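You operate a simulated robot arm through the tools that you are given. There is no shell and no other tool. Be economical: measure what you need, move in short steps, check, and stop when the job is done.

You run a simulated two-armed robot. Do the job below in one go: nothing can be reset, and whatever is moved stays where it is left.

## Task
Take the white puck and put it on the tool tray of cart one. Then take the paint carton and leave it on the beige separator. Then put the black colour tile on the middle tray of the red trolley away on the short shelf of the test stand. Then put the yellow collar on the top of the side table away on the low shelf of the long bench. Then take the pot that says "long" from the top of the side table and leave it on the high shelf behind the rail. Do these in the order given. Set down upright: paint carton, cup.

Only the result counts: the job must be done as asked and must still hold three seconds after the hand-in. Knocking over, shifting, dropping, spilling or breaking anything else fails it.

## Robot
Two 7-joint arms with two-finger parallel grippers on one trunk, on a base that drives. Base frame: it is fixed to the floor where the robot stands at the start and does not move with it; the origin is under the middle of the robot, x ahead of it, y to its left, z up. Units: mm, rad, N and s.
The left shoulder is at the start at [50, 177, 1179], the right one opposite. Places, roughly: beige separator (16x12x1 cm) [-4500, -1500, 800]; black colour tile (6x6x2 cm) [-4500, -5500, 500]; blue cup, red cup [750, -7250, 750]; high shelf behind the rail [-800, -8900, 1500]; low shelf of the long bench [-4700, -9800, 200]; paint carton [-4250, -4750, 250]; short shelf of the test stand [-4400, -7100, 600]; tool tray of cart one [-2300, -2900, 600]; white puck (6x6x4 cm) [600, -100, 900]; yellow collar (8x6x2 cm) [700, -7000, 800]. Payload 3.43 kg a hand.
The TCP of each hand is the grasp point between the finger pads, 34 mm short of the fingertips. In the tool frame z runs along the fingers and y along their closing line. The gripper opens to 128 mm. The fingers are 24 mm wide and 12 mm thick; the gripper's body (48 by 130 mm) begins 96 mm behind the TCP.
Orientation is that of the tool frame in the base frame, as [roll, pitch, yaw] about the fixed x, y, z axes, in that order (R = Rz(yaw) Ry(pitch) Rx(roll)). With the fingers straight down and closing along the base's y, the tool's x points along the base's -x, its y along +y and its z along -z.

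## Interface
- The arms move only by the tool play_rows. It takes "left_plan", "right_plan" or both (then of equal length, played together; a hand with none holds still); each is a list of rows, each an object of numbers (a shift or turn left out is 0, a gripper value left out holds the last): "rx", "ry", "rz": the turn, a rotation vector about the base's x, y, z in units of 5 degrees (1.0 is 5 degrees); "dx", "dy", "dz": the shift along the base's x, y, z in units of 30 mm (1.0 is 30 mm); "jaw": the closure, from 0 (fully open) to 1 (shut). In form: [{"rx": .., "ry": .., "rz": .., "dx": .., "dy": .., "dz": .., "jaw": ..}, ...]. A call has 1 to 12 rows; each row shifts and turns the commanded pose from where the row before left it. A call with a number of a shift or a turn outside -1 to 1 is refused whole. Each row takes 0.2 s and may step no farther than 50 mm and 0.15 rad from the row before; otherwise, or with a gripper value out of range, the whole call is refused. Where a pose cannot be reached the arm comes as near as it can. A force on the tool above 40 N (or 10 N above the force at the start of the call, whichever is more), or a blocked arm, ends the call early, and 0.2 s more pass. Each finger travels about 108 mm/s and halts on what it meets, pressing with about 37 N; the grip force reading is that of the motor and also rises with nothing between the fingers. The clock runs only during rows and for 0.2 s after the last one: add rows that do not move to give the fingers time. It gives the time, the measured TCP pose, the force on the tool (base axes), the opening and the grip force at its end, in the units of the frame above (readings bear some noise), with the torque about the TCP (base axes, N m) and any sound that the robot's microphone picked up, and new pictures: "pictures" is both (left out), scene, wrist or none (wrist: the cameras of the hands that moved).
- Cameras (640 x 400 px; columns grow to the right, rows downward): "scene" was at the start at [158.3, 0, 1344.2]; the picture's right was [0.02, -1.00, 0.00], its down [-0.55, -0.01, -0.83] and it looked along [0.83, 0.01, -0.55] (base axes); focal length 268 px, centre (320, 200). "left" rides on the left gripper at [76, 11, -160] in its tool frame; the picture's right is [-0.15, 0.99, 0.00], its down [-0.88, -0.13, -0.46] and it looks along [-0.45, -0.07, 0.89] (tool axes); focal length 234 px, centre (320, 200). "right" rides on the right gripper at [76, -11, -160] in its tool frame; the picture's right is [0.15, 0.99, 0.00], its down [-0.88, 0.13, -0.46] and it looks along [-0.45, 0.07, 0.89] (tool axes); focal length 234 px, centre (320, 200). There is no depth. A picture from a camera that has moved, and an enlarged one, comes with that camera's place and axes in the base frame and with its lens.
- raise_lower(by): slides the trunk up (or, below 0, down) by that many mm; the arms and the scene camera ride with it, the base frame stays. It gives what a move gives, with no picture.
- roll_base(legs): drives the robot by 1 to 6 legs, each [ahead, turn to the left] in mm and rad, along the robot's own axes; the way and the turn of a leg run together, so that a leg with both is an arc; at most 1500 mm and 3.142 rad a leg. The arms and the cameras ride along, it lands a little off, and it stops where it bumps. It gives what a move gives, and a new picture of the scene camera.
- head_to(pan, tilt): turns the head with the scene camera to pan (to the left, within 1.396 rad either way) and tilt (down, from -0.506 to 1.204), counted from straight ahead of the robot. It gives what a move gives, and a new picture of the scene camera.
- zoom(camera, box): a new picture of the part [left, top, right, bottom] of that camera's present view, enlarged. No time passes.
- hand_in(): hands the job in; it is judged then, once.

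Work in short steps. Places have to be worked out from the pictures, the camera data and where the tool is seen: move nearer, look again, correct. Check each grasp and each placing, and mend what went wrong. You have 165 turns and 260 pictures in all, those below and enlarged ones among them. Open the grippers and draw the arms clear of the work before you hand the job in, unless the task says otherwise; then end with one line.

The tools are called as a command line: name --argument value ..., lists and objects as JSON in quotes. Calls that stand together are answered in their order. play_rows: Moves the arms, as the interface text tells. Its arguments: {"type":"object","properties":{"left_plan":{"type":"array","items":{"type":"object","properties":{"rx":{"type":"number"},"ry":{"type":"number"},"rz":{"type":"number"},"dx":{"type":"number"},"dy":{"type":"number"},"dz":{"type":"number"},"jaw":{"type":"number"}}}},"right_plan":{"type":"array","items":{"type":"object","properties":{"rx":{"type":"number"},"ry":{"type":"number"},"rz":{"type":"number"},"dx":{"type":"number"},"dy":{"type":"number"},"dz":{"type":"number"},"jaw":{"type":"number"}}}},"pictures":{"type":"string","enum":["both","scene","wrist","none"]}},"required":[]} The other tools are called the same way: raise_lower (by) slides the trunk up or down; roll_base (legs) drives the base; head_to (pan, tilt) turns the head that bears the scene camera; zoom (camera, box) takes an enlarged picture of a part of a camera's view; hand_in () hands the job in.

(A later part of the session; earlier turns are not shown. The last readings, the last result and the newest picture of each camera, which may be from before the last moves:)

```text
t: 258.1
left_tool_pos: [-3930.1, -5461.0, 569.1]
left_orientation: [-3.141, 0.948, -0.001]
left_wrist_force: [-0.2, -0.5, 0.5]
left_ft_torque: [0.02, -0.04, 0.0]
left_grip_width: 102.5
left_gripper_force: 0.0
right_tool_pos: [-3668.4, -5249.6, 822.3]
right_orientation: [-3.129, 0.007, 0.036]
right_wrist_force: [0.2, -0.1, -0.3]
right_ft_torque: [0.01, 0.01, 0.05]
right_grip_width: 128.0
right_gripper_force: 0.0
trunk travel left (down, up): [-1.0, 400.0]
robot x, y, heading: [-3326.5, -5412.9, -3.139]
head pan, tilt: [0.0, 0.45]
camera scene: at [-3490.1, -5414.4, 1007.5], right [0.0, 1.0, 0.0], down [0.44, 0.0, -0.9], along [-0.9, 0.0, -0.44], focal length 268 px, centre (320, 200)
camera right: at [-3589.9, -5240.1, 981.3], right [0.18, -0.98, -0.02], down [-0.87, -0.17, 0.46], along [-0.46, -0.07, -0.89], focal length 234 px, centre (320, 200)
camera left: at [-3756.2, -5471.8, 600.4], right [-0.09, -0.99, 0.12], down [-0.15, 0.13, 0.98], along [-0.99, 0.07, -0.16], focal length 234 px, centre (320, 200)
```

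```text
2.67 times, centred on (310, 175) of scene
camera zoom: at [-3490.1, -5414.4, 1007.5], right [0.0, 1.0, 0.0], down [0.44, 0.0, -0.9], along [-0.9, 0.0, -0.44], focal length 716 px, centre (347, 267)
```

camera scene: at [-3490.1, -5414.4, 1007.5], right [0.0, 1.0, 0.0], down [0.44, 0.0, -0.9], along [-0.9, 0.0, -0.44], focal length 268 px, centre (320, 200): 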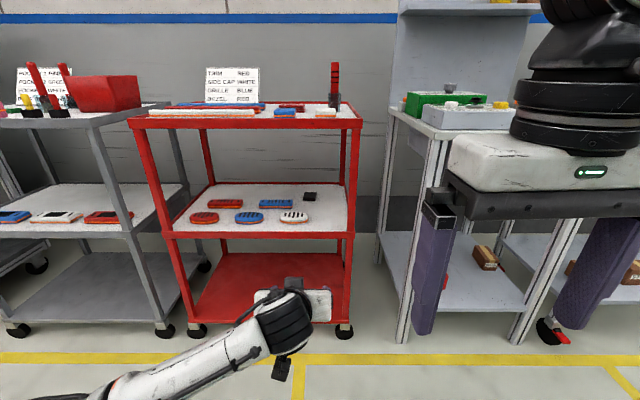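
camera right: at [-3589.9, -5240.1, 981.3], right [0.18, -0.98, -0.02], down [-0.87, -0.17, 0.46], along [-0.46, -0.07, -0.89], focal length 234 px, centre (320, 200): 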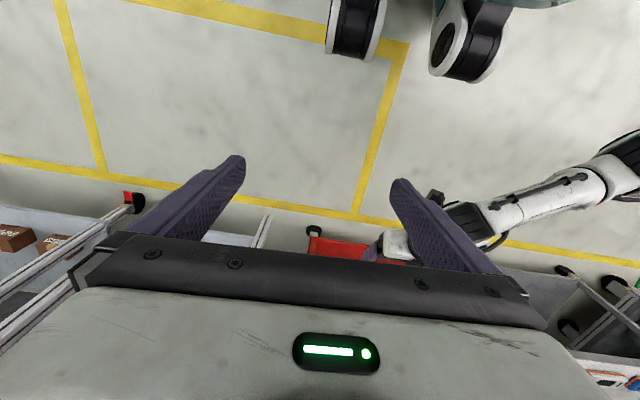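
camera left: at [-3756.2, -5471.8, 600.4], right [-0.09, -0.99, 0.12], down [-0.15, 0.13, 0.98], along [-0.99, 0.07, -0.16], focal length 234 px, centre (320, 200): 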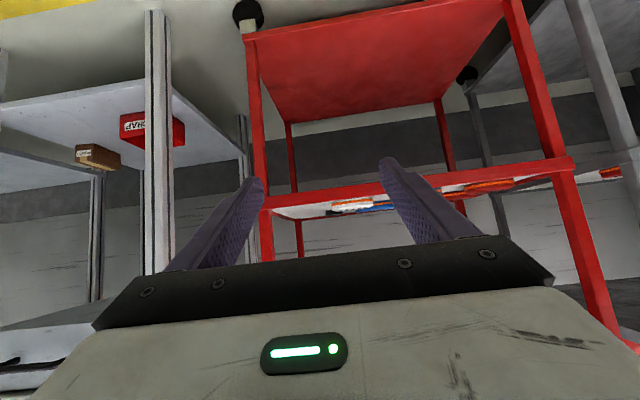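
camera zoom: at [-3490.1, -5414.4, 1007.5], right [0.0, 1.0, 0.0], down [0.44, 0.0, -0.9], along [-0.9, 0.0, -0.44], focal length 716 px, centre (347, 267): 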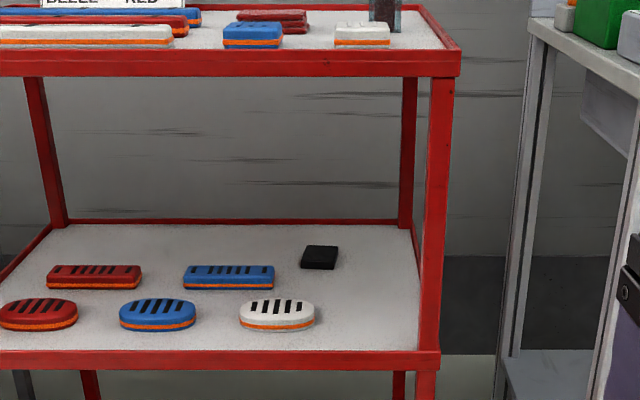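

Tile centre ≈(−4523,−5457); a white vent lies in front-left of it. I raise the left hand 35 mm and drive 380 mm so it enters above the tray.

play_rows --left_plan '[{"dz": 0.6}, {"dz": 0.6}]' --pictures "none"

roll_base --legs '[[380, 0]]'

play_rows --left_plan '[{}]' --pictures "wrist"

```text
t: 258.7
left_tool_pos: [-3928.7, -5461.3, 605.5]
left_orientation: [3.139, 0.941, 0.0]
left_wrist_force: [0.7, -1.7, -0.5]
left_ft_torque: [0.03, 0.0, 0.01]
left_grip_width: 102.2
left_gripper_force: 0.0
right_tool_pos: [-3666.9, -5250.4, 822.3]
right_orientation: [-3.128, 0.006, 0.036]
right_wrist_force: [0.3, -0.3, 0.4]
right_ft_torque: [0.01, -0.04, 0.01]
right_grip_width: 127.9
right_gripper_force: 0.0
trunk travel left (down, up): [-1.0, 400.0]
robot x, y, heading: [-3322.2, -5414.3, -3.138]
head pan, tilt: [0.0, 0.45]
```

```text
t: 261.1
left_tool_pos: [-4306.1, -5459.4, 606.6]
left_orientation: [-3.141, 0.946, -0.004]
left_wrist_force: [0.1, -0.4, 1.2]
left_ft_torque: [0.01, -0.02, 0.01]
left_grip_width: 102.5
left_gripper_force: 0.0
right_tool_pos: [-4044.4, -5249.6, 822.8]
right_orientation: [-3.126, 0.007, 0.031]
right_wrist_force: [0.2, -0.3, -0.2]
right_ft_torque: [0.01, 0.02, 0.0]
right_grip_width: 128.1
right_gripper_force: 0.2
trunk travel left (down, up): [-1.0, 400.0]
robot x, y, heading: [-3706.0, -5411.5, -3.143]
head pan, tilt: [0.0, 0.45]
camera scene: at [-3867.0, -5414.6, 1007.5], right [0.0, 1.0, 0.0], down [0.44, 0.0, -0.9], along [-0.9, 0.0, -0.44], focal length 268 px, centre (320, 200)
```

scene: 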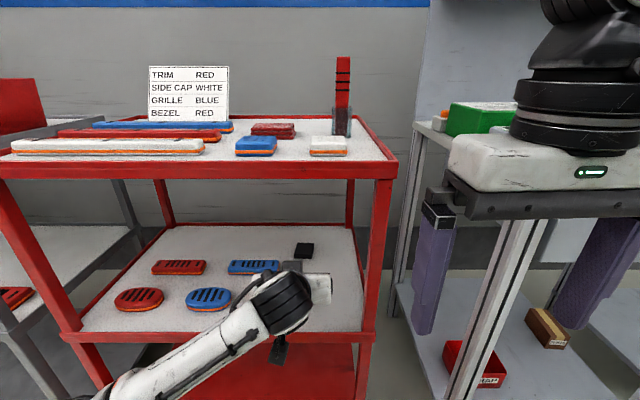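

```text
t: 261.5
left_tool_pos: [-4306.0, -5459.2, 606.3]
left_orientation: [-3.141, 0.943, -0.004]
left_wrist_force: [0.3, 0.5, -0.3]
left_ft_torque: [0.04, 0.0, -0.02]
left_grip_width: 102.5
left_gripper_force: 0.0
right_tool_pos: [-4042.9, -5250.5, 822.4]
right_orientation: [-3.129, 0.005, 0.031]
right_wrist_force: [0.3, -0.2, -1.0]
right_ft_torque: [-0.01, -0.02, 0.0]
right_grip_width: 128.0
right_gripper_force: 0.1
trunk travel left (down, up): [-1.0, 400.0]
robot x, y, heading: [-3704.7, -5417.8, -3.143]
head pan, tilt: [0.0, 0.45]
camera left: at [-4132.5, -5471.8, 638.4], right [-0.09, -0.99, 0.12], down [-0.15, 0.13, 0.98], along [-0.98, 0.07, -0.16], focal length 234 px, centre (320, 200)
```

left: 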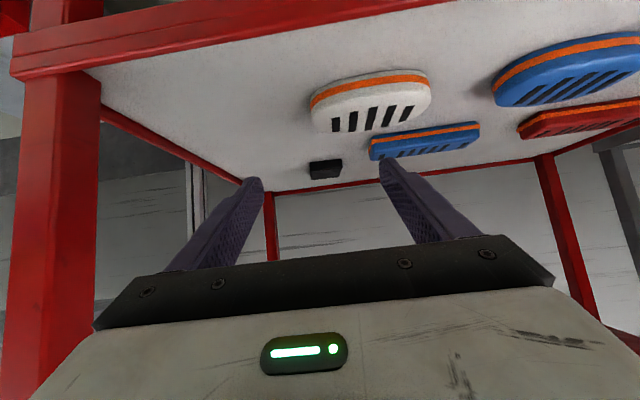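

Tile triangulates to (−4522,−5462, z≈520). I extend 150 mm at height, then look.

play_rows --left_plan '[{"dx": -1}, {"dx": -1}, {"dx": -1}, {"dx": -1, "dy": -0.1}, {"dx": -1, "jaw": 0.3}, {}]'

```text
t: 262.9
left_tool_pos: [-4456.3, -5463.4, 606.7]
left_orientation: [3.14, 0.946, -0.005]
left_wrist_force: [-0.2, 0.0, 1.1]
left_ft_torque: [0.02, -0.03, 0.0]
left_grip_width: 89.5
left_gripper_force: 0.1
right_tool_pos: [-4043.2, -5250.7, 822.1]
right_orientation: [-3.126, 0.007, 0.032]
right_wrist_force: [-0.6, -1.0, -0.1]
right_ft_torque: [0.01, 0.02, 0.01]
right_grip_width: 128.0
right_gripper_force: 0.1
trunk travel left (down, up): [-1.0, 400.0]
robot x, y, heading: [-3705.6, -5413.1, -3.142]
head pan, tilt: [0.0, 0.45]
camera scene: at [-3867.0, -5414.6, 1007.5], right [0.0, 1.0, 0.0], down [0.44, 0.0, -0.9], along [-0.9, 0.0, -0.44], focal length 268 px, centre (320, 200)
camera left: at [-4283.0, -5476.3, 638.1], right [-0.09, -0.99, 0.12], down [-0.15, 0.13, 0.98], along [-0.99, 0.07, -0.16], focal length 234 px, centre (320, 200)
```

scene: 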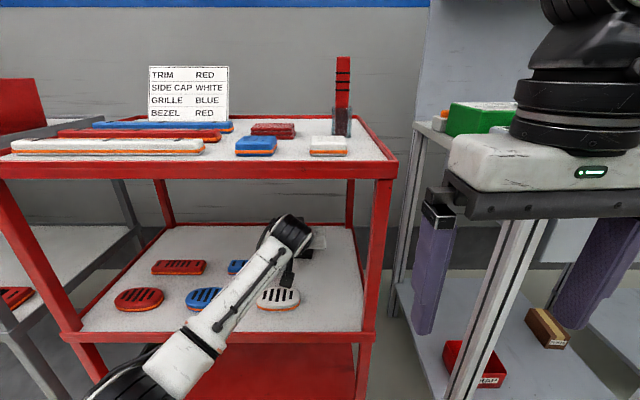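
left: 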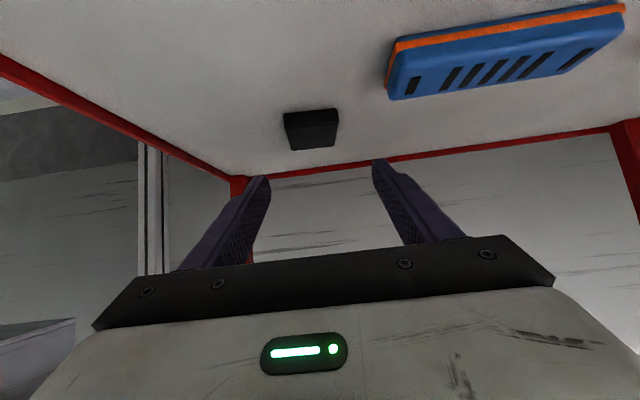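

Tile is centred between the fingers' lines. I descend to the tile in two stages.

play_rows --left_plan '[{"dz": -0.7, "dx": -0.4}, {"dz": -0.6, "dx": -0.6}, {"dz": -0.4, "dx": -0.6}, {}]' --pictures "wrist"

zoom --camera "left" --box '[220, 60, 420, 260]'

```text
t: 263.9
left_tool_pos: [-4504.2, -5463.4, 556.4]
left_orientation: [-3.14, 0.946, -0.003]
left_wrist_force: [-0.4, 0.2, -1.0]
left_ft_torque: [0.01, 0.01, -0.02]
left_grip_width: 89.5
left_gripper_force: 0.3
right_tool_pos: [-4043.7, -5251.2, 822.8]
right_orientation: [-3.128, 0.008, 0.031]
right_wrist_force: [-0.7, 0.3, -1.1]
right_ft_torque: [-0.01, 0.0, 0.02]
right_grip_width: 128.0
right_gripper_force: 0.1
trunk travel left (down, up): [-1.0, 400.0]
robot x, y, heading: [-3704.9, -5411.4, -3.145]
head pan, tilt: [0.0, 0.45]
camera left: at [-4330.6, -5475.2, 588.2], right [-0.09, -0.99, 0.12], down [-0.15, 0.13, 0.98], along [-0.99, 0.07, -0.16], focal length 234 px, centre (320, 200)
```

left: 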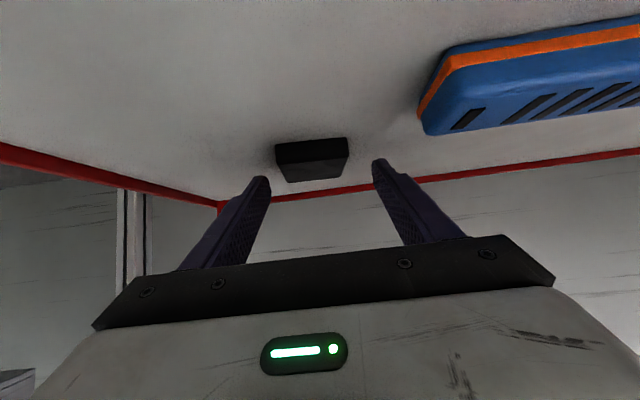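

```text
2.00 times, centred on (320, 160) of left
camera zoom: at [-4330.6, -5475.2, 588.2], right [-0.09, -0.99, 0.12], down [-0.15, 0.13, 0.98], along [-0.99, 0.07, -0.16], focal length 468 px, centre (320, 280)
```

zoom: 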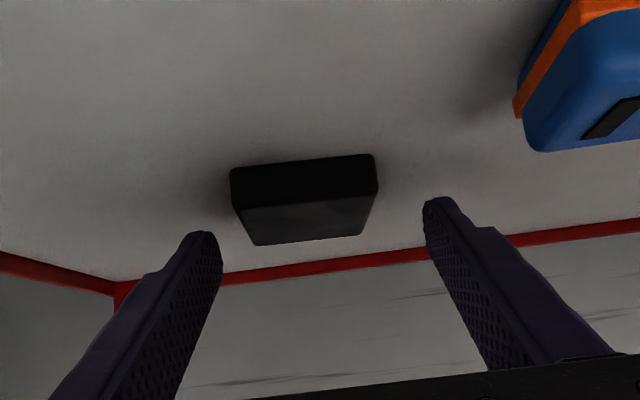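

Fingertips need ~7 mm more descent. Lower, then close.

play_rows --left_plan '[{"dz": -0.13, "dx": -0.2}, {"dz": -0.13}, {}, {"jaw": 0.75}, {"jaw": 0.75}, {"jaw": 0.75}]' --pictures "wrist"

```text
t: 265.3
left_tool_pos: [-4508.6, -5463.2, 550.5]
left_orientation: [-3.141, 0.948, -0.003]
left_wrist_force: [-1.8, -0.5, 6.9]
left_ft_torque: [0.03, 0.06, 0.06]
left_grip_width: 50.8
left_gripper_force: 36.7
right_tool_pos: [-4043.7, -5251.1, 822.1]
right_orientation: [-3.129, 0.009, 0.03]
right_wrist_force: [-0.1, 0.5, -0.4]
right_ft_torque: [0.02, 0.02, 0.0]
right_grip_width: 127.9
right_gripper_force: 0.0
trunk travel left (down, up): [-1.0, 400.0]
robot x, y, heading: [-3706.4, -5410.1, -3.14]
head pan, tilt: [0.0, 0.45]
camera left: at [-4335.5, -5476.0, 581.2], right [-0.09, -0.99, 0.12], down [-0.14, 0.13, 0.98], along [-0.99, 0.07, -0.15], focal length 234 px, centre (320, 200)
```

left: 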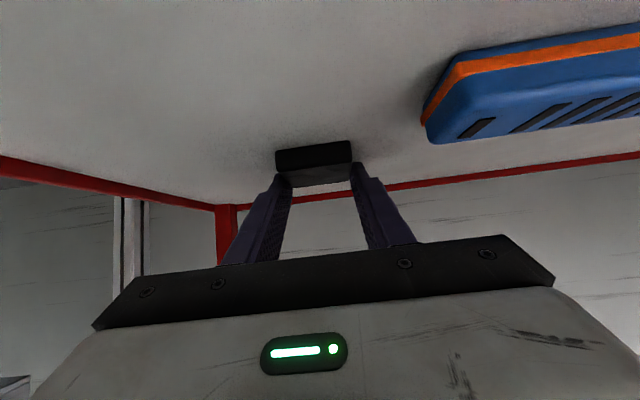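

Tile gripped at 50.8 mm. Lift 40 mm and verify.

play_rows --left_plan '[{"dz": 0.4, "jaw": 0.8}, {"dz": 0.5}, {"dz": 0.5}, {}]' --pictures "wrist"

```text
t: 266.3
left_tool_pos: [-4509.8, -5462.6, 590.1]
left_orientation: [-3.141, 0.942, -0.003]
left_wrist_force: [-1.1, 0.0, -0.6]
left_ft_torque: [0.0, -0.02, 0.01]
left_grip_width: 50.6
left_gripper_force: 37.6
right_tool_pos: [-4043.5, -5249.7, 822.0]
right_orientation: [-3.127, 0.005, 0.033]
right_wrist_force: [0.3, 0.2, -0.1]
right_ft_torque: [0.02, 0.01, -0.01]
right_grip_width: 127.9
right_gripper_force: 0.2
trunk travel left (down, up): [-1.0, 400.0]
robot x, y, heading: [-3705.0, -5412.2, -3.14]
head pan, tilt: [0.0, 0.45]
camera left: at [-4337.1, -5475.5, 622.0], right [-0.09, -0.99, 0.12], down [-0.15, 0.13, 0.98], along [-0.98, 0.07, -0.16], focal length 234 px, centre (320, 200)
```

left: 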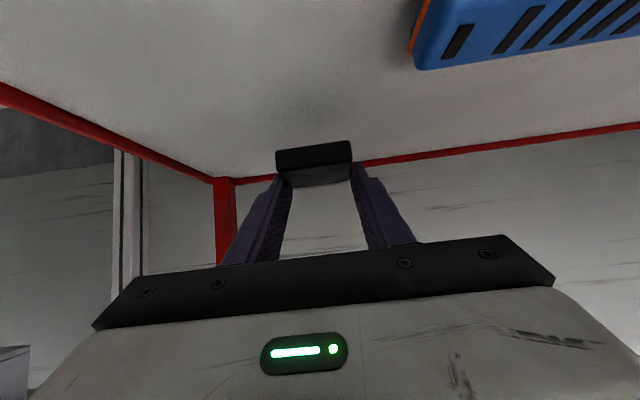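

Held. I back straight out 430 mm, retract the hand, raise the trunk some, and look toward the test stand.

roll_base --legs '[[-430, 0]]'

play_rows --left_plan '[{"dx": 1, "dz": 0.8}, {"dx": 1, "dz": 0.8}, {"dx": 1, "dz": 0.8}, {"dx": 1, "dz": 0.8}, {"dx": 1, "dz": 0.8}, {"dx": 1, "dz": 0.8}, {"dx": 1, "dy": -0.5}, {"dx": 1, "dy": -0.5}, {"dx": 1, "dy": -0.5}]' --pictures "none"

raise_lower --by 330

roll_base --legs '[[0, 1.57], [1300, 0]]'

head_to --pan -0.8 --tilt 0.4

```text
t: 268.9
left_tool_pos: [-4083.0, -5456.0, 589.5]
left_orientation: [3.14, 0.944, -0.014]
left_wrist_force: [-1.1, -0.1, 0.0]
left_ft_torque: [-0.02, -0.01, 0.03]
left_grip_width: 50.7
left_gripper_force: 37.2
right_tool_pos: [-3612.6, -5248.7, 822.4]
right_orientation: [-3.126, 0.006, 0.021]
right_wrist_force: [0.3, -0.3, 0.0]
right_ft_torque: [0.01, 0.01, 0.0]
right_grip_width: 128.1
right_gripper_force: 0.1
trunk travel left (down, up): [-1.0, 400.0]
robot x, y, heading: [-3277.5, -5413.8, 3.133]
head pan, tilt: [0.0, 0.45]
camera scene: at [-3439.0, -5415.0, 1007.5], right [0.01, 1.0, 0.0], down [0.44, 0.0, -0.9], along [-0.9, 0.01, -0.44], focal length 268 px, centre (320, 200)
```

scene: 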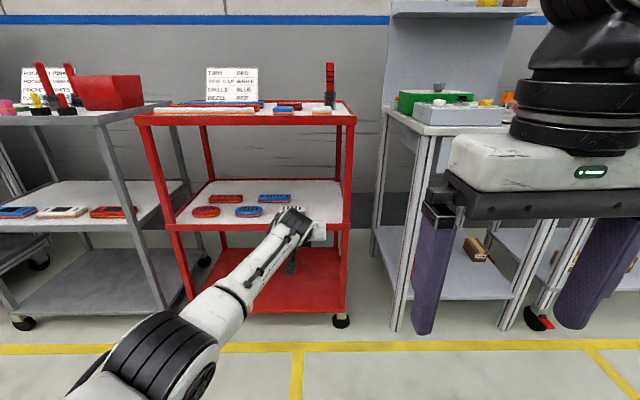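

```text
t: 270.9
left_tool_pos: [-3812.3, -5502.8, 734.3]
left_orientation: [-3.14, 0.944, -0.015]
left_wrist_force: [1.3, -0.7, -0.7]
left_ft_torque: [-0.01, 0.01, 0.02]
left_grip_width: 50.8
left_gripper_force: 36.7
right_tool_pos: [-3614.2, -5248.3, 822.3]
right_orientation: [-3.129, 0.008, 0.022]
right_wrist_force: [0.4, -0.3, 1.0]
right_ft_torque: [0.01, -0.01, 0.01]
right_grip_width: 127.8
right_gripper_force: 0.0
trunk travel left (down, up): [-1.0, 400.0]
robot x, y, heading: [-3279.7, -5416.7, 3.131]
head pan, tilt: [0.0, 0.45]
```

```text
t: 274.2
left_tool_pos: [-3814.0, -5503.1, 1064.0]
left_orientation: [-3.14, 0.944, -0.014]
left_wrist_force: [0.2, 0.0, 0.0]
left_ft_torque: [0.03, 0.0, 0.03]
left_grip_width: 51.0
left_gripper_force: 37.1
right_tool_pos: [-3613.3, -5249.2, 1152.6]
right_orientation: [-3.128, 0.006, 0.021]
right_wrist_force: [-0.2, 0.3, 2.3]
right_ft_torque: [-0.01, -0.02, -0.01]
right_grip_width: 127.8
right_gripper_force: 0.1
trunk travel left (down, up): [-331.0, 70.0]
robot x, y, heading: [-3276.3, -5410.6, 3.134]
head pan, tilt: [0.0, 0.45]
```

```text
t: 284.6
left_tool_pos: [-3187.3, -7258.8, 1064.9]
left_orientation: [3.141, 0.945, 1.555]
left_wrist_force: [1.0, -0.5, -0.4]
left_ft_torque: [0.03, 0.01, -0.02]
left_grip_width: 50.8
left_gripper_force: 37.1
right_tool_pos: [-3441.4, -7058.6, 1152.4]
right_orientation: [-3.128, 0.008, 1.59]
right_wrist_force: [0.2, 1.0, -0.6]
right_ft_torque: [-0.01, 0.02, 0.01]
right_grip_width: 128.3
right_gripper_force: 0.1
trunk travel left (down, up): [-331.0, 70.0]
robot x, y, heading: [-3272.7, -6722.2, -1.583]
head pan, tilt: [0.0, 0.45]
camera scene: at [-3277.1, -6884.2, 1337.4], right [-1.0, 0.01, 0.0], down [0.01, 0.44, -0.9], along [-0.01, -0.9, -0.44], focal length 268 px, centre (320, 200)
```

scene: 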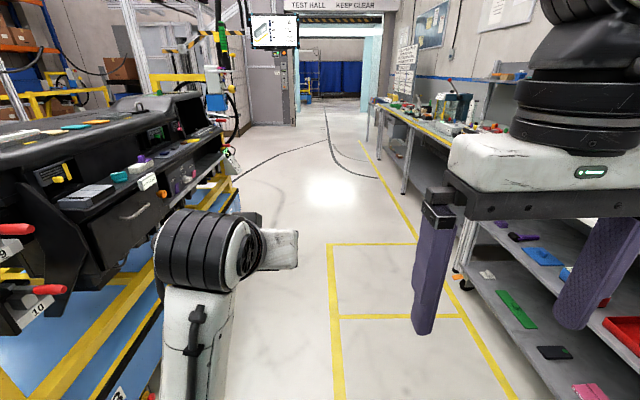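

```text
t: 285.8
left_tool_pos: [-3187.3, -7257.3, 1064.2]
left_orientation: [3.14, 0.944, 1.556]
left_wrist_force: [-0.2, 0.4, -0.1]
left_ft_torque: [-0.04, 0.0, 0.0]
left_grip_width: 50.7
left_gripper_force: 36.9
right_tool_pos: [-3441.0, -7056.7, 1152.6]
right_orientation: [-3.129, 0.006, 1.591]
right_wrist_force: [-0.3, -0.1, -0.8]
right_ft_torque: [0.02, -0.01, 0.02]
right_grip_width: 128.1
right_gripper_force: 0.1
trunk travel left (down, up): [-331.0, 70.0]
robot x, y, heading: [-3274.2, -6718.5, -1.58]
head pan, tilt: [-0.799, 0.4]
camera scene: at [-3343.2, -6856.0, 1342.1], right [-0.69, 0.72, 0.0], down [0.28, 0.27, -0.92], along [-0.67, -0.64, -0.39], focal length 268 px, centre (320, 200)
```

scene: 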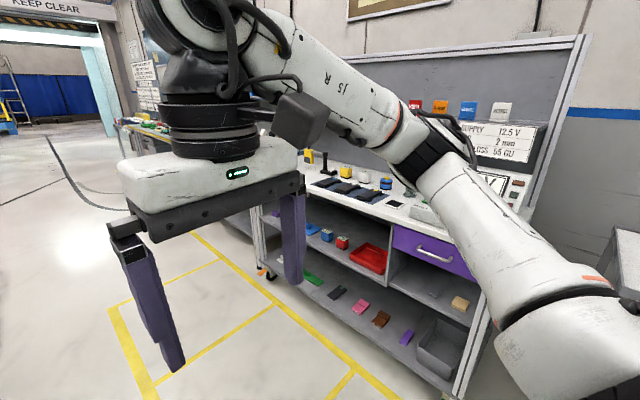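

The test stand with several shelves is to the right. I advance 290 mm and turn to face it.

roll_base --legs '[[290, 0], [0, -1.56]]'

head_to --pan 0.0 --tilt 0.5

```text
t: 291.5
left_tool_pos: [-3815.2, -7102.3, 1064.6]
left_orientation: [3.141, 0.944, -0.007]
left_wrist_force: [-0.1, 0.7, -1.5]
left_ft_torque: [0.0, 0.0, -0.03]
left_grip_width: 50.7
left_gripper_force: 36.6
right_tool_pos: [-3618.0, -6847.1, 1152.9]
right_orientation: [-3.128, 0.006, 0.027]
right_wrist_force: [0.6, 0.7, 0.2]
right_ft_torque: [0.01, 0.0, 0.03]
right_grip_width: 128.2
right_gripper_force: 0.1
trunk travel left (down, up): [-331.0, 70.0]
robot x, y, heading: [-3276.7, -7010.6, 3.131]
head pan, tilt: [-0.799, 0.4]
camera scene: at [-3413.9, -6945.9, 1342.1], right [0.72, 0.7, 0.0], down [0.27, -0.28, -0.92], along [-0.64, 0.66, -0.39], focal length 268 px, centre (320, 200)
```

scene: 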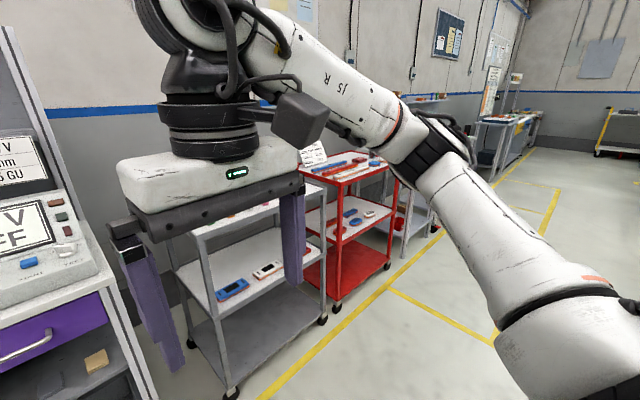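

```text
t: 292.7
left_tool_pos: [-3815.3, -7102.8, 1065.7]
left_orientation: [-3.139, 0.944, -0.006]
left_wrist_force: [0.4, -0.4, -1.4]
left_ft_torque: [-0.04, 0.03, 0.01]
left_grip_width: 50.9
left_gripper_force: 37.3
right_tool_pos: [-3617.4, -6847.8, 1151.6]
right_orientation: [-3.128, 0.009, 0.028]
right_wrist_force: [-0.5, 0.8, -0.8]
right_ft_torque: [-0.01, -0.01, 0.03]
right_grip_width: 128.2
right_gripper_force: 0.1
trunk travel left (down, up): [-331.0, 70.0]
robot x, y, heading: [-3281.2, -7010.7, 3.142]
head pan, tilt: [0.0, 0.499]
camera scene: at [-3440.5, -7012.3, 1333.0], right [0.0, 1.0, 0.0], down [0.48, 0.0, -0.88], along [-0.88, 0.0, -0.48], focal length 268 px, centre (320, 200)
```

scene: 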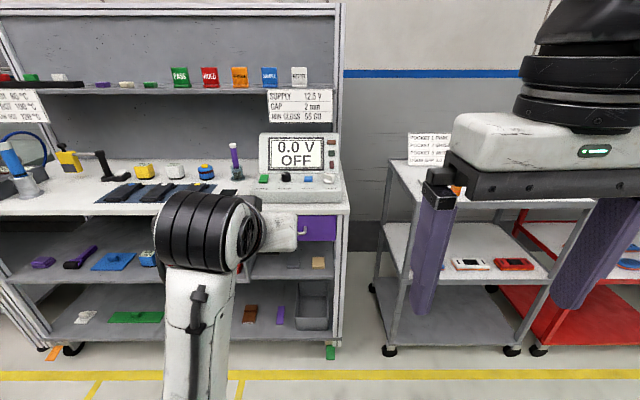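

The short shelf should be the narrow one under the purple drawer, near pixel (300,255). I lower the trunk and move the left hand aside to see it.

raise_lower --by -330

play_rows --left_plan '[{"dy": -1, "dx": 0.5}, {"dy": -1, "dx": 0.5}, {"dy": -1, "dx": 0.5}, {"dy": -1, "dx": 0.5}, {"dz": -0.8}, {"dz": -0.8}]' --pictures "scene"

zoom --camera "scene" --box '[200, 130, 400, 280]'

```text
t: 295.9
left_tool_pos: [-3815.4, -7103.1, 735.1]
left_orientation: [3.141, 0.945, -0.005]
left_wrist_force: [0.3, -0.7, -1.0]
left_ft_torque: [-0.04, 0.02, 0.04]
left_grip_width: 51.1
left_gripper_force: 37.1
right_tool_pos: [-3617.6, -6847.7, 822.8]
right_orientation: [-3.129, 0.007, 0.029]
right_wrist_force: [-0.2, 0.2, -0.6]
right_ft_torque: [-0.03, 0.0, 0.0]
right_grip_width: 128.3
right_gripper_force: 0.0
trunk travel left (down, up): [-1.0, 400.0]
robot x, y, heading: [-3279.7, -7010.7, 3.145]
head pan, tilt: [0.0, 0.499]
```

```text
t: 297.5
left_tool_pos: [-3767.2, -7229.8, 734.8]
left_orientation: [3.101, 1.056, -0.03]
left_wrist_force: [-0.5, -0.4, -0.4]
left_ft_torque: [-0.01, -0.01, 0.01]
left_grip_width: 50.9
left_gripper_force: 36.9
right_tool_pos: [-3617.4, -6847.4, 822.4]
right_orientation: [-3.127, 0.008, 0.028]
right_wrist_force: [0.1, 0.4, -0.3]
right_ft_torque: [-0.01, -0.01, 0.0]
right_grip_width: 128.1
right_gripper_force: 0.0
trunk travel left (down, up): [-1.0, 400.0]
robot x, y, heading: [-3278.6, -7007.9, 3.137]
head pan, tilt: [0.0, 0.499]
stopped in row 6 (left hand): the arm was blocked; the commanded pose is now the measured one
camera scene: at [-3440.1, -7011.9, 1003.3], right [0.0, 1.0, 0.0], down [0.48, 0.0, -0.88], along [-0.88, 0.0, -0.48], focal length 268 px, centre (320, 200)
```

scene: 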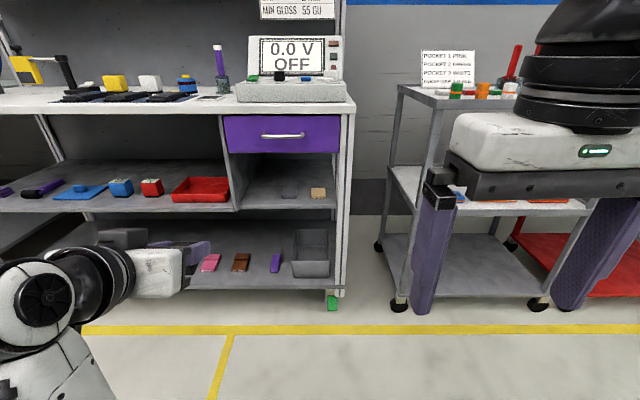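

```text
2.67 times, centred on (300, 205) of scene
camera zoom: at [-3440.1, -7011.9, 1003.3], right [0.0, 1.0, 0.0], down [0.48, 0.0, -0.88], along [-0.88, 0.0, -0.48], focal length 716 px, centre (373, 187)
```

zoom: 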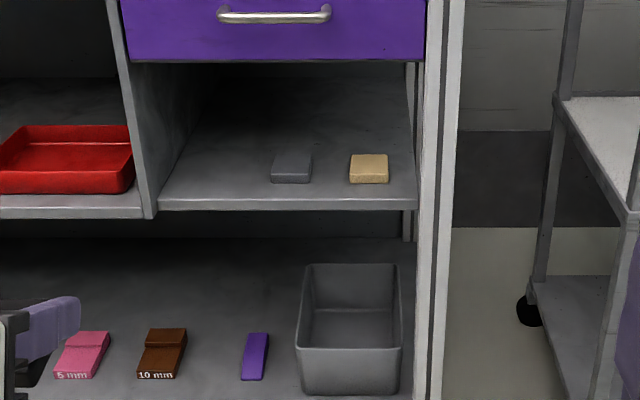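

The short shelf: floor z≈600, opening up to the drawer at z≈763, front x≈−4150, y −7257…−6964, with a gray and a beige tile on it. I'll place the black tile at its free left-front part (≈−4220,−7203). First correct the disturbed tool attitude and bring the hand forward.

play_rows --left_plan '[{"dx": -0.9, "dy": 0.15, "rx": 0.077, "ry": -0.42, "rz": -0.02}, {"dx": -0.9, "dy": 0.15, "rx": 0.077, "ry": -0.42, "rz": -0.02}, {"dx": -0.9, "dy": 0.15, "rx": 0.077, "ry": -0.42, "rz": -0.02}, {"dx": -0.9, "dy": 0.15, "dz": -0.3}, {"dx": -0.9, "dy": 0.15, "dz": -0.3}, {"dx": -0.9, "dy": 0.15, "dz": -0.3}, {"dz": -0.2}, {}]'

```text
t: 299.3
left_tool_pos: [-3929.3, -7201.9, 700.1]
left_orientation: [-3.137, 0.944, 0.003]
left_wrist_force: [-0.3, 0.4, -0.9]
left_ft_torque: [-0.01, -0.03, 0.02]
left_grip_width: 50.7
left_gripper_force: 36.7
right_tool_pos: [-3618.2, -6846.9, 822.2]
right_orientation: [-3.128, 0.008, 0.027]
right_wrist_force: [0.3, -0.2, 0.5]
right_ft_torque: [0.03, 0.01, -0.01]
right_grip_width: 128.0
right_gripper_force: 0.0
trunk travel left (down, up): [-1.0, 400.0]
robot x, y, heading: [-3281.1, -7012.8, 3.141]
head pan, tilt: [0.0, 0.499]
camera scene: at [-3440.5, -7012.3, 1003.0], right [0.0, 1.0, 0.0], down [0.48, 0.0, -0.88], along [-0.88, 0.0, -0.48], focal length 268 px, centre (320, 200)
camera left: at [-3755.6, -7214.0, 732.2], right [-0.09, -0.99, 0.12], down [-0.15, 0.13, 0.98], along [-0.99, 0.07, -0.16], focal length 234 px, centre (320, 200)
```

scene: 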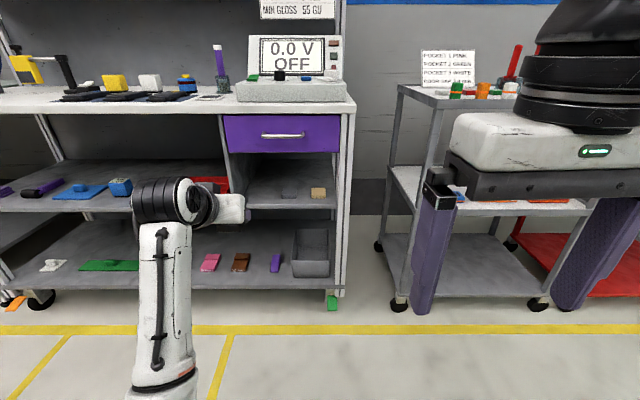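
left: 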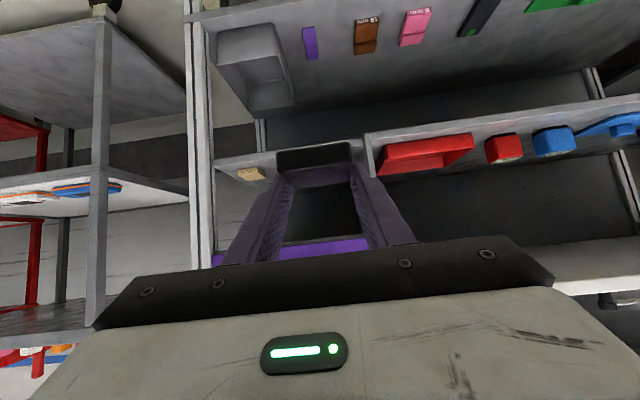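

Two views suggest the shelf is at z≈560, front x≈−4220. I lower the hand 45 mm, drive 200 mm nearer and re-measure.

play_rows --left_plan '[{"dz": -0.75}, {"dz": -0.75}]' --pictures "none"

roll_base --legs '[[200, 0]]'

play_rows --left_plan '[{}]' --pictures "wrist"

zoom --camera "scene" --box '[160, 140, 400, 290]'

```text
t: 299.9
left_tool_pos: [-3929.8, -7203.3, 656.2]
left_orientation: [-3.136, 0.945, 0.004]
left_wrist_force: [-0.7, -0.2, -0.2]
left_ft_torque: [0.0, -0.02, 0.02]
left_grip_width: 51.0
left_gripper_force: 36.8
right_tool_pos: [-3617.7, -6847.7, 823.1]
right_orientation: [-3.128, 0.007, 0.028]
right_wrist_force: [0.0, 0.8, 0.3]
right_ft_torque: [0.0, -0.04, 0.01]
right_grip_width: 127.9
right_gripper_force: 0.0
trunk travel left (down, up): [-1.0, 400.0]
robot x, y, heading: [-3280.4, -7010.2, 3.139]
head pan, tilt: [0.0, 0.499]
```

```text
t: 301.5
left_tool_pos: [-4129.2, -7200.9, 654.7]
left_orientation: [-3.135, 0.944, 0.0]
left_wrist_force: [-0.2, -0.4, -0.2]
left_ft_torque: [0.02, 0.01, 0.03]
left_grip_width: 50.7
left_gripper_force: 37.0
right_tool_pos: [-3817.1, -6846.3, 822.8]
right_orientation: [-3.127, 0.007, 0.024]
right_wrist_force: [0.1, 0.3, -1.0]
right_ft_torque: [0.0, 0.01, 0.0]
right_grip_width: 128.1
right_gripper_force: 0.1
trunk travel left (down, up): [-1.0, 400.0]
robot x, y, heading: [-3477.4, -7009.1, 3.134]
head pan, tilt: [0.0, 0.499]
camera scene: at [-3640.1, -7011.2, 1003.0], right [0.01, 1.0, 0.0], down [0.48, 0.0, -0.88], along [-0.88, 0.0, -0.48], focal length 268 px, centre (320, 200)
```

scene: 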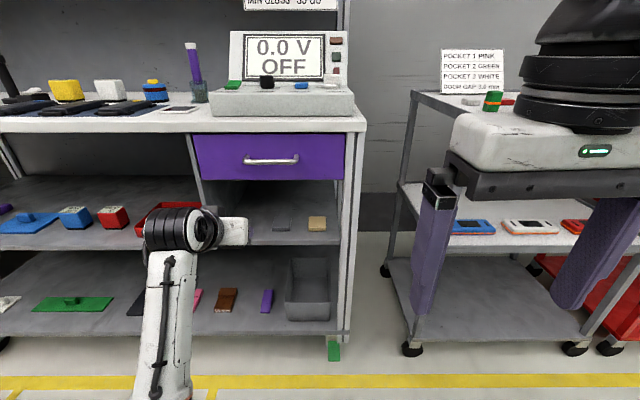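

```text
t: 301.9
left_tool_pos: [-4130.8, -7199.4, 654.3]
left_orientation: [-3.138, 0.943, 0.0]
left_wrist_force: [0.5, -0.1, -0.5]
left_ft_torque: [-0.01, 0.01, 0.03]
left_grip_width: 50.9
left_gripper_force: 36.8
right_tool_pos: [-3815.9, -6846.2, 822.4]
right_orientation: [-3.128, 0.007, 0.026]
right_wrist_force: [-0.7, -0.6, 0.4]
right_ft_torque: [0.06, -0.02, -0.02]
right_grip_width: 128.0
right_gripper_force: 0.0
trunk travel left (down, up): [-1.0, 400.0]
robot x, y, heading: [-3476.9, -7009.4, 3.136]
head pan, tilt: [0.0, 0.499]
camera left: at [-3956.1, -7212.0, 686.9], right [-0.09, -0.99, 0.12], down [-0.15, 0.13, 0.98], along [-0.99, 0.07, -0.16], focal length 234 px, centre (320, 200)
```

left: 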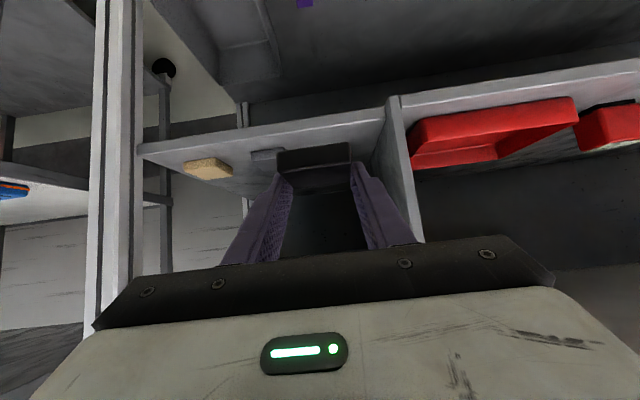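

```text
2.67 times, centred on (280, 215) of scene
camera zoom: at [-3640.2, -7011.2, 1003.0], right [0.01, 1.0, 0.0], down [0.48, 0.0, -0.88], along [-0.88, 0.0, -0.48], focal length 716 px, centre (427, 160)
```

zoom: 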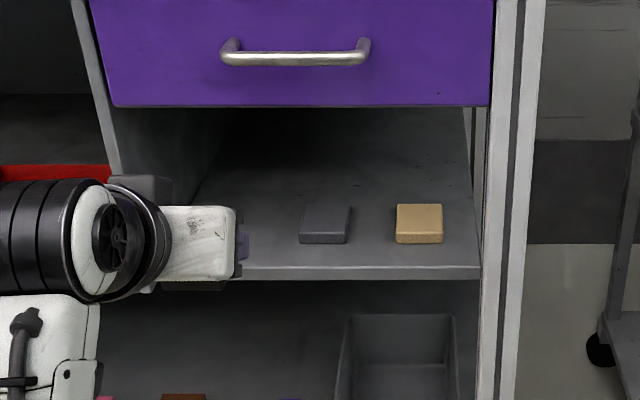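

Refined: shelf z≈552, front x≈−4240, free bay y −7285…−7148. I move the tile in to about (−4300,−7217) at low clearance.

play_rows --left_plan '[{"dx": -1, "dy": -0.12, "dz": -0.3}, {"dx": -1, "dy": -0.12, "dz": -0.3}, {"dx": -1, "dy": -0.12, "dz": -0.3}, {"dx": -1, "dy": -0.12, "dz": -0.3}, {"dx": -1, "dy": -0.12, "dz": -0.3}, {}]'

```text
t: 303.3
left_tool_pos: [-4281.1, -7217.4, 610.3]
left_orientation: [-3.136, 0.945, 0.001]
left_wrist_force: [-0.2, 0.5, -0.7]
left_ft_torque: [-0.03, 0.03, -0.02]
left_grip_width: 50.8
left_gripper_force: 37.1
right_tool_pos: [-3815.7, -6845.8, 822.0]
right_orientation: [-3.127, 0.006, 0.026]
right_wrist_force: [0.0, 0.1, -1.2]
right_ft_torque: [0.01, 0.0, -0.03]
right_grip_width: 127.9
right_gripper_force: 0.0
trunk travel left (down, up): [-1.0, 400.0]
robot x, y, heading: [-3477.3, -7009.8, 3.142]
head pan, tilt: [0.0, 0.499]
camera scene: at [-3640.2, -7011.2, 1003.0], right [0.01, 1.0, 0.0], down [0.48, 0.0, -0.88], along [-0.88, 0.0, -0.48], focal length 268 px, centre (320, 200)
camera left: at [-4107.7, -7230.5, 641.6], right [-0.09, -0.99, 0.12], down [-0.15, 0.13, 0.98], along [-0.99, 0.07, -0.16], focal length 234 px, centre (320, 200)
```

scene: 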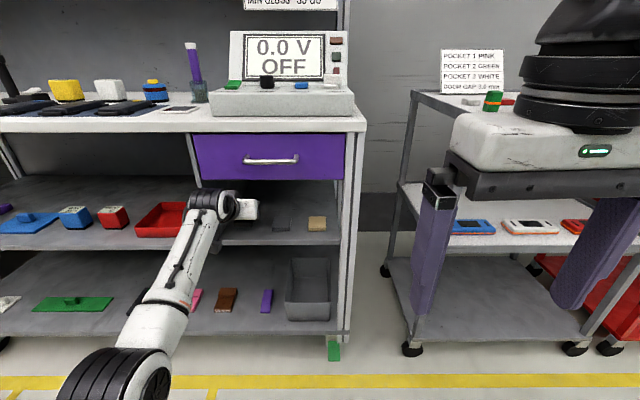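
left: 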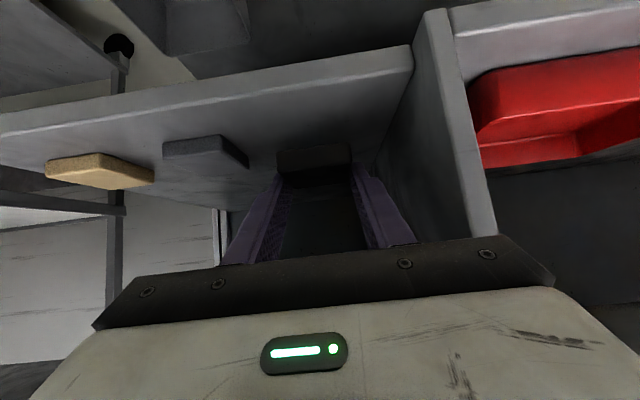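

play_rows --left_plan '[{"dz": -0.35}, {"dz": -0.2}, {}]' --pictures "none"

play_rows --left_plan '[{"dz": -0.13}, {"dz": -0.13}, {}]' --pictures "wrist"

```text
t: 304.1
left_tool_pos: [-4280.1, -7217.4, 593.6]
left_orientation: [-3.138, 0.945, 0.0]
left_wrist_force: [-0.6, 0.3, -0.6]
left_ft_torque: [-0.01, 0.02, 0.0]
left_grip_width: 51.0
left_gripper_force: 36.6
right_tool_pos: [-3816.0, -6845.0, 823.1]
right_orientation: [-3.127, 0.007, 0.024]
right_wrist_force: [0.5, 0.4, 0.3]
right_ft_torque: [0.0, 0.01, 0.02]
right_grip_width: 127.9
right_gripper_force: 0.1
trunk travel left (down, up): [-1.0, 400.0]
robot x, y, heading: [-3482.1, -7015.8, 3.137]
head pan, tilt: [0.0, 0.499]
```

```text
t: 304.9
left_tool_pos: [-4279.5, -7217.0, 585.9]
left_orientation: [-3.137, 0.944, 0.0]
left_wrist_force: [-0.5, 0.1, -0.5]
left_ft_torque: [0.0, 0.01, -0.01]
left_grip_width: 50.8
left_gripper_force: 36.7
right_tool_pos: [-3817.7, -6845.2, 822.8]
right_orientation: [-3.129, 0.008, 0.026]
right_wrist_force: [-1.1, -0.7, 0.3]
right_ft_torque: [0.01, -0.03, -0.04]
right_grip_width: 127.8
right_gripper_force: 0.0
trunk travel left (down, up): [-1.0, 400.0]
robot x, y, heading: [-3479.5, -7009.9, 3.138]
head pan, tilt: [0.0, 0.499]
camera left: at [-4106.5, -7230.5, 617.8], right [-0.09, -0.99, 0.12], down [-0.15, 0.13, 0.98], along [-0.99, 0.07, -0.16], focal length 234 px, centre (320, 200)
```

left: 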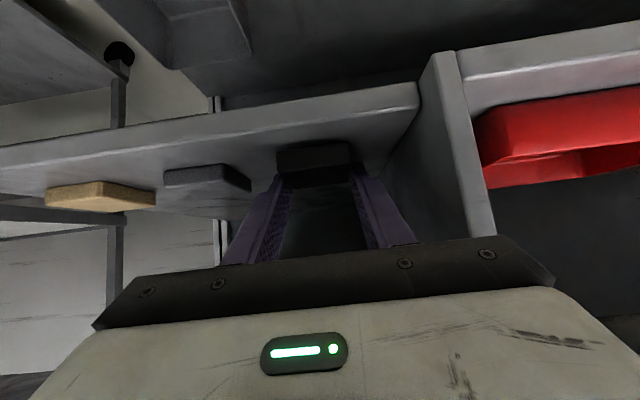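

play_rows --left_plan '[{"dz": -0.1}, {"dz": -0.1}, {}]' --pictures "none"

zoom --camera "left" --box '[130, 80, 430, 280]'

```text
t: 305.7
left_tool_pos: [-4279.9, -7218.1, 580.2]
left_orientation: [-3.137, 0.945, 0.001]
left_wrist_force: [-1.8, 0.5, 0.1]
left_ft_torque: [0.0, 0.01, 0.01]
left_grip_width: 51.0
left_gripper_force: 37.0
right_tool_pos: [-3817.5, -6846.9, 821.9]
right_orientation: [-3.127, 0.006, 0.025]
right_wrist_force: [0.2, -0.7, 1.2]
right_ft_torque: [-0.03, 0.01, 0.02]
right_grip_width: 127.9
right_gripper_force: 0.1
trunk travel left (down, up): [-1.0, 400.0]
robot x, y, heading: [-3479.3, -7012.4, 3.137]
head pan, tilt: [0.0, 0.499]
```

```text
2.00 times, centred on (280, 180) of left
camera zoom: at [-4106.4, -7230.5, 611.8], right [-0.09, -0.99, 0.12], down [-0.15, 0.13, 0.98], along [-0.99, 0.07, -0.16], focal length 468 px, centre (400, 240)
```

zoom: 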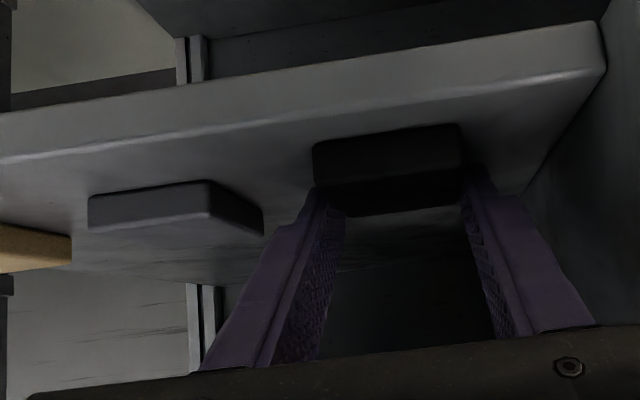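

play_rows --left_plan '[{"dz": -0.1}, {"dz": -0.1}, {}]' --pictures "none"

play_rows --left_plan '[{"dz": -0.1}, {"dz": -0.1}, {}]' --pictures "none"

```text
t: 306.5
left_tool_pos: [-4280.5, -7219.0, 579.2]
left_orientation: [-3.137, 0.956, -0.002]
left_wrist_force: [1.4, -1.2, 15.4]
left_ft_torque: [-0.27, -0.12, 0.07]
left_grip_width: 51.0
left_gripper_force: 37.2
right_tool_pos: [-3814.8, -6845.0, 823.3]
right_orientation: [-3.127, 0.009, 0.025]
right_wrist_force: [-1.0, -0.5, -1.2]
right_ft_torque: [0.0, 0.03, -0.01]
right_grip_width: 128.0
right_gripper_force: 0.1
trunk travel left (down, up): [-1.0, 400.0]
robot x, y, heading: [-3475.9, -7009.5, 3.137]
head pan, tilt: [0.0, 0.499]
```

```text
t: 307.3
left_tool_pos: [-4281.2, -7219.0, 579.4]
left_orientation: [-3.138, 0.964, 0.0]
left_wrist_force: [10.6, 0.4, 28.2]
left_ft_torque: [-0.35, -0.43, 0.19]
left_grip_width: 50.7
left_gripper_force: 37.5
right_tool_pos: [-3814.4, -6846.4, 824.3]
right_orientation: [-3.127, 0.012, 0.026]
right_wrist_force: [0.0, -0.2, -0.7]
right_ft_torque: [0.03, 0.01, -0.01]
right_grip_width: 128.3
right_gripper_force: 0.0
trunk travel left (down, up): [-1.0, 400.0]
robot x, y, heading: [-3476.0, -7012.5, 3.139]
head pan, tilt: [0.0, 0.499]
```

Contact at TCP z≈579. I ease 9 mm of command back and open narrowly (to ~68 mm).

play_rows --left_plan '[{"dz": 0.3}, {}, {"jaw": 0.55}, {"jaw": 0.47}, {"jaw": 0.47}]' --pictures "wrist"

zoom --camera "left" --box '[130, 80, 430, 280]'

```text
t: 308.5
left_tool_pos: [-4279.8, -7215.8, 579.3]
left_orientation: [-3.133, 0.951, -0.002]
left_wrist_force: [0.3, 13.3, 14.4]
left_ft_torque: [-0.08, 0.32, -0.31]
left_grip_width: 60.1
left_gripper_force: 0.1
right_tool_pos: [-3814.6, -6844.7, 823.0]
right_orientation: [-3.131, 0.009, 0.027]
right_wrist_force: [0.0, 0.5, -0.5]
right_ft_torque: [0.01, -0.02, 0.0]
right_grip_width: 128.0
right_gripper_force: 0.1
trunk travel left (down, up): [-1.0, 400.0]
robot x, y, heading: [-3480.3, -7011.0, 3.135]
head pan, tilt: [0.0, 0.499]
camera left: at [-4106.3, -7228.5, 610.7], right [-0.09, -0.99, 0.12], down [-0.14, 0.13, 0.98], along [-0.99, 0.07, -0.15], focal length 234 px, centre (320, 200)
```

left: 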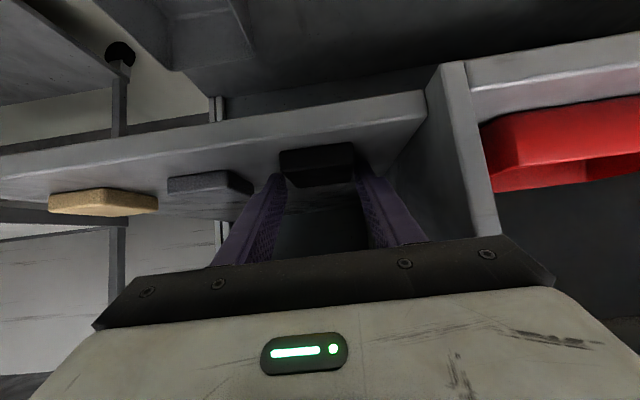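

```text
2.00 times, centred on (280, 180) of left
camera zoom: at [-4106.3, -7228.5, 610.7], right [-0.09, -0.99, 0.12], down [-0.14, 0.13, 0.98], along [-0.99, 0.07, -0.15], focal length 468 px, centre (400, 240)
```

zoom: 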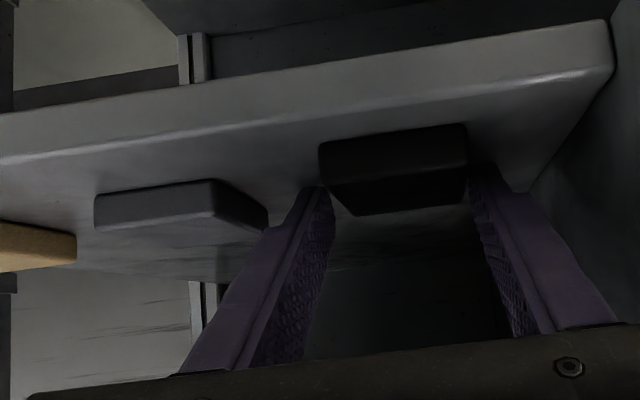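

The −y finger touches the bay's wall lightly. I lift a hair, shift +3 mm off the wall, and withdraw along the tool axis.

play_rows --left_plan '[{"dz": 0.05, "dy": 0.1}, {"dx": 0.3, "dz": 0.22}, {"dx": 0.5, "dz": 0.36}, {"dx": 0.8, "dz": 0.4}, {"dx": 1, "dz": 0.3}, {"dx": 1}, {"dx": 1}, {"dx": 1}]'

zoom --camera "scene" --box '[160, 140, 400, 290]'

```text
t: 310.3
left_tool_pos: [-4110.1, -7214.8, 618.6]
left_orientation: [-3.137, 0.945, 0.0]
left_wrist_force: [-0.3, 0.1, 0.4]
left_ft_torque: [-0.04, -0.01, 0.02]
left_grip_width: 67.9
left_gripper_force: 0.0
right_tool_pos: [-3816.6, -6845.6, 822.6]
right_orientation: [-3.127, 0.007, 0.027]
right_wrist_force: [0.3, 0.2, 0.2]
right_ft_torque: [-0.01, -0.04, 0.03]
right_grip_width: 127.8
right_gripper_force: 0.0
trunk travel left (down, up): [-1.0, 400.0]
robot x, y, heading: [-3477.8, -7012.3, 3.137]
head pan, tilt: [0.0, 0.499]
camera scene: at [-3640.2, -7011.1, 1003.0], right [0.01, 1.0, 0.0], down [0.48, 0.0, -0.88], along [-0.88, 0.0, -0.48], focal length 268 px, centre (320, 200)
camera left: at [-3935.8, -7227.5, 650.4], right [-0.09, -0.99, 0.12], down [-0.15, 0.13, 0.98], along [-0.99, 0.07, -0.16], focal length 234 px, centre (320, 200)
```

scene: 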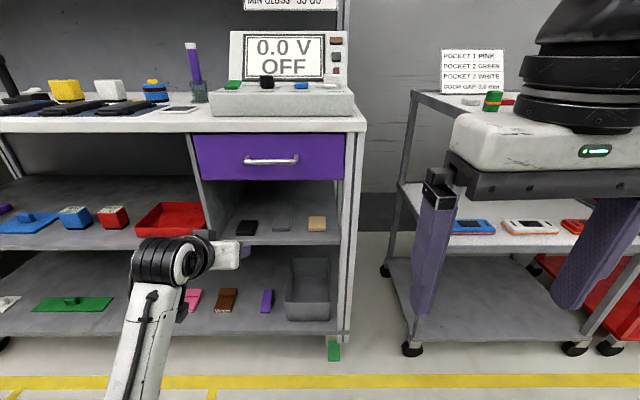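
left: 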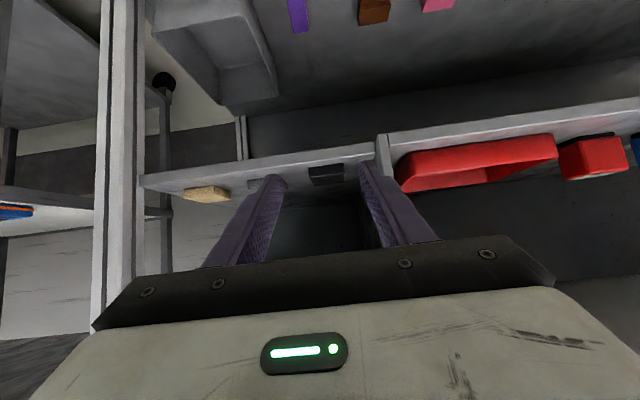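

```text
2.67 times, centred on (280, 215) of scene
camera zoom: at [-3640.2, -7011.1, 1003.0], right [0.01, 1.0, 0.0], down [0.48, 0.0, -0.88], along [-0.88, 0.0, -0.48], focal length 716 px, centre (427, 160)
```

zoom: 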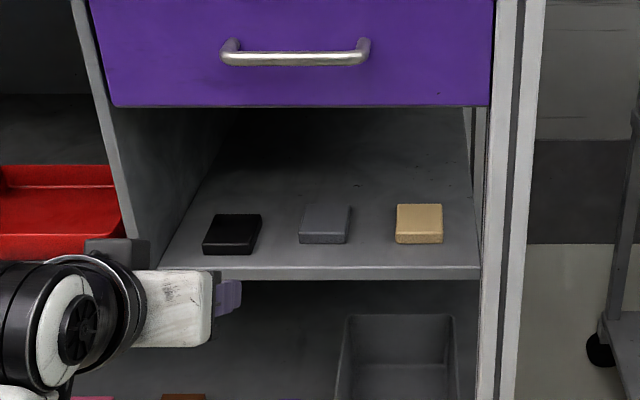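

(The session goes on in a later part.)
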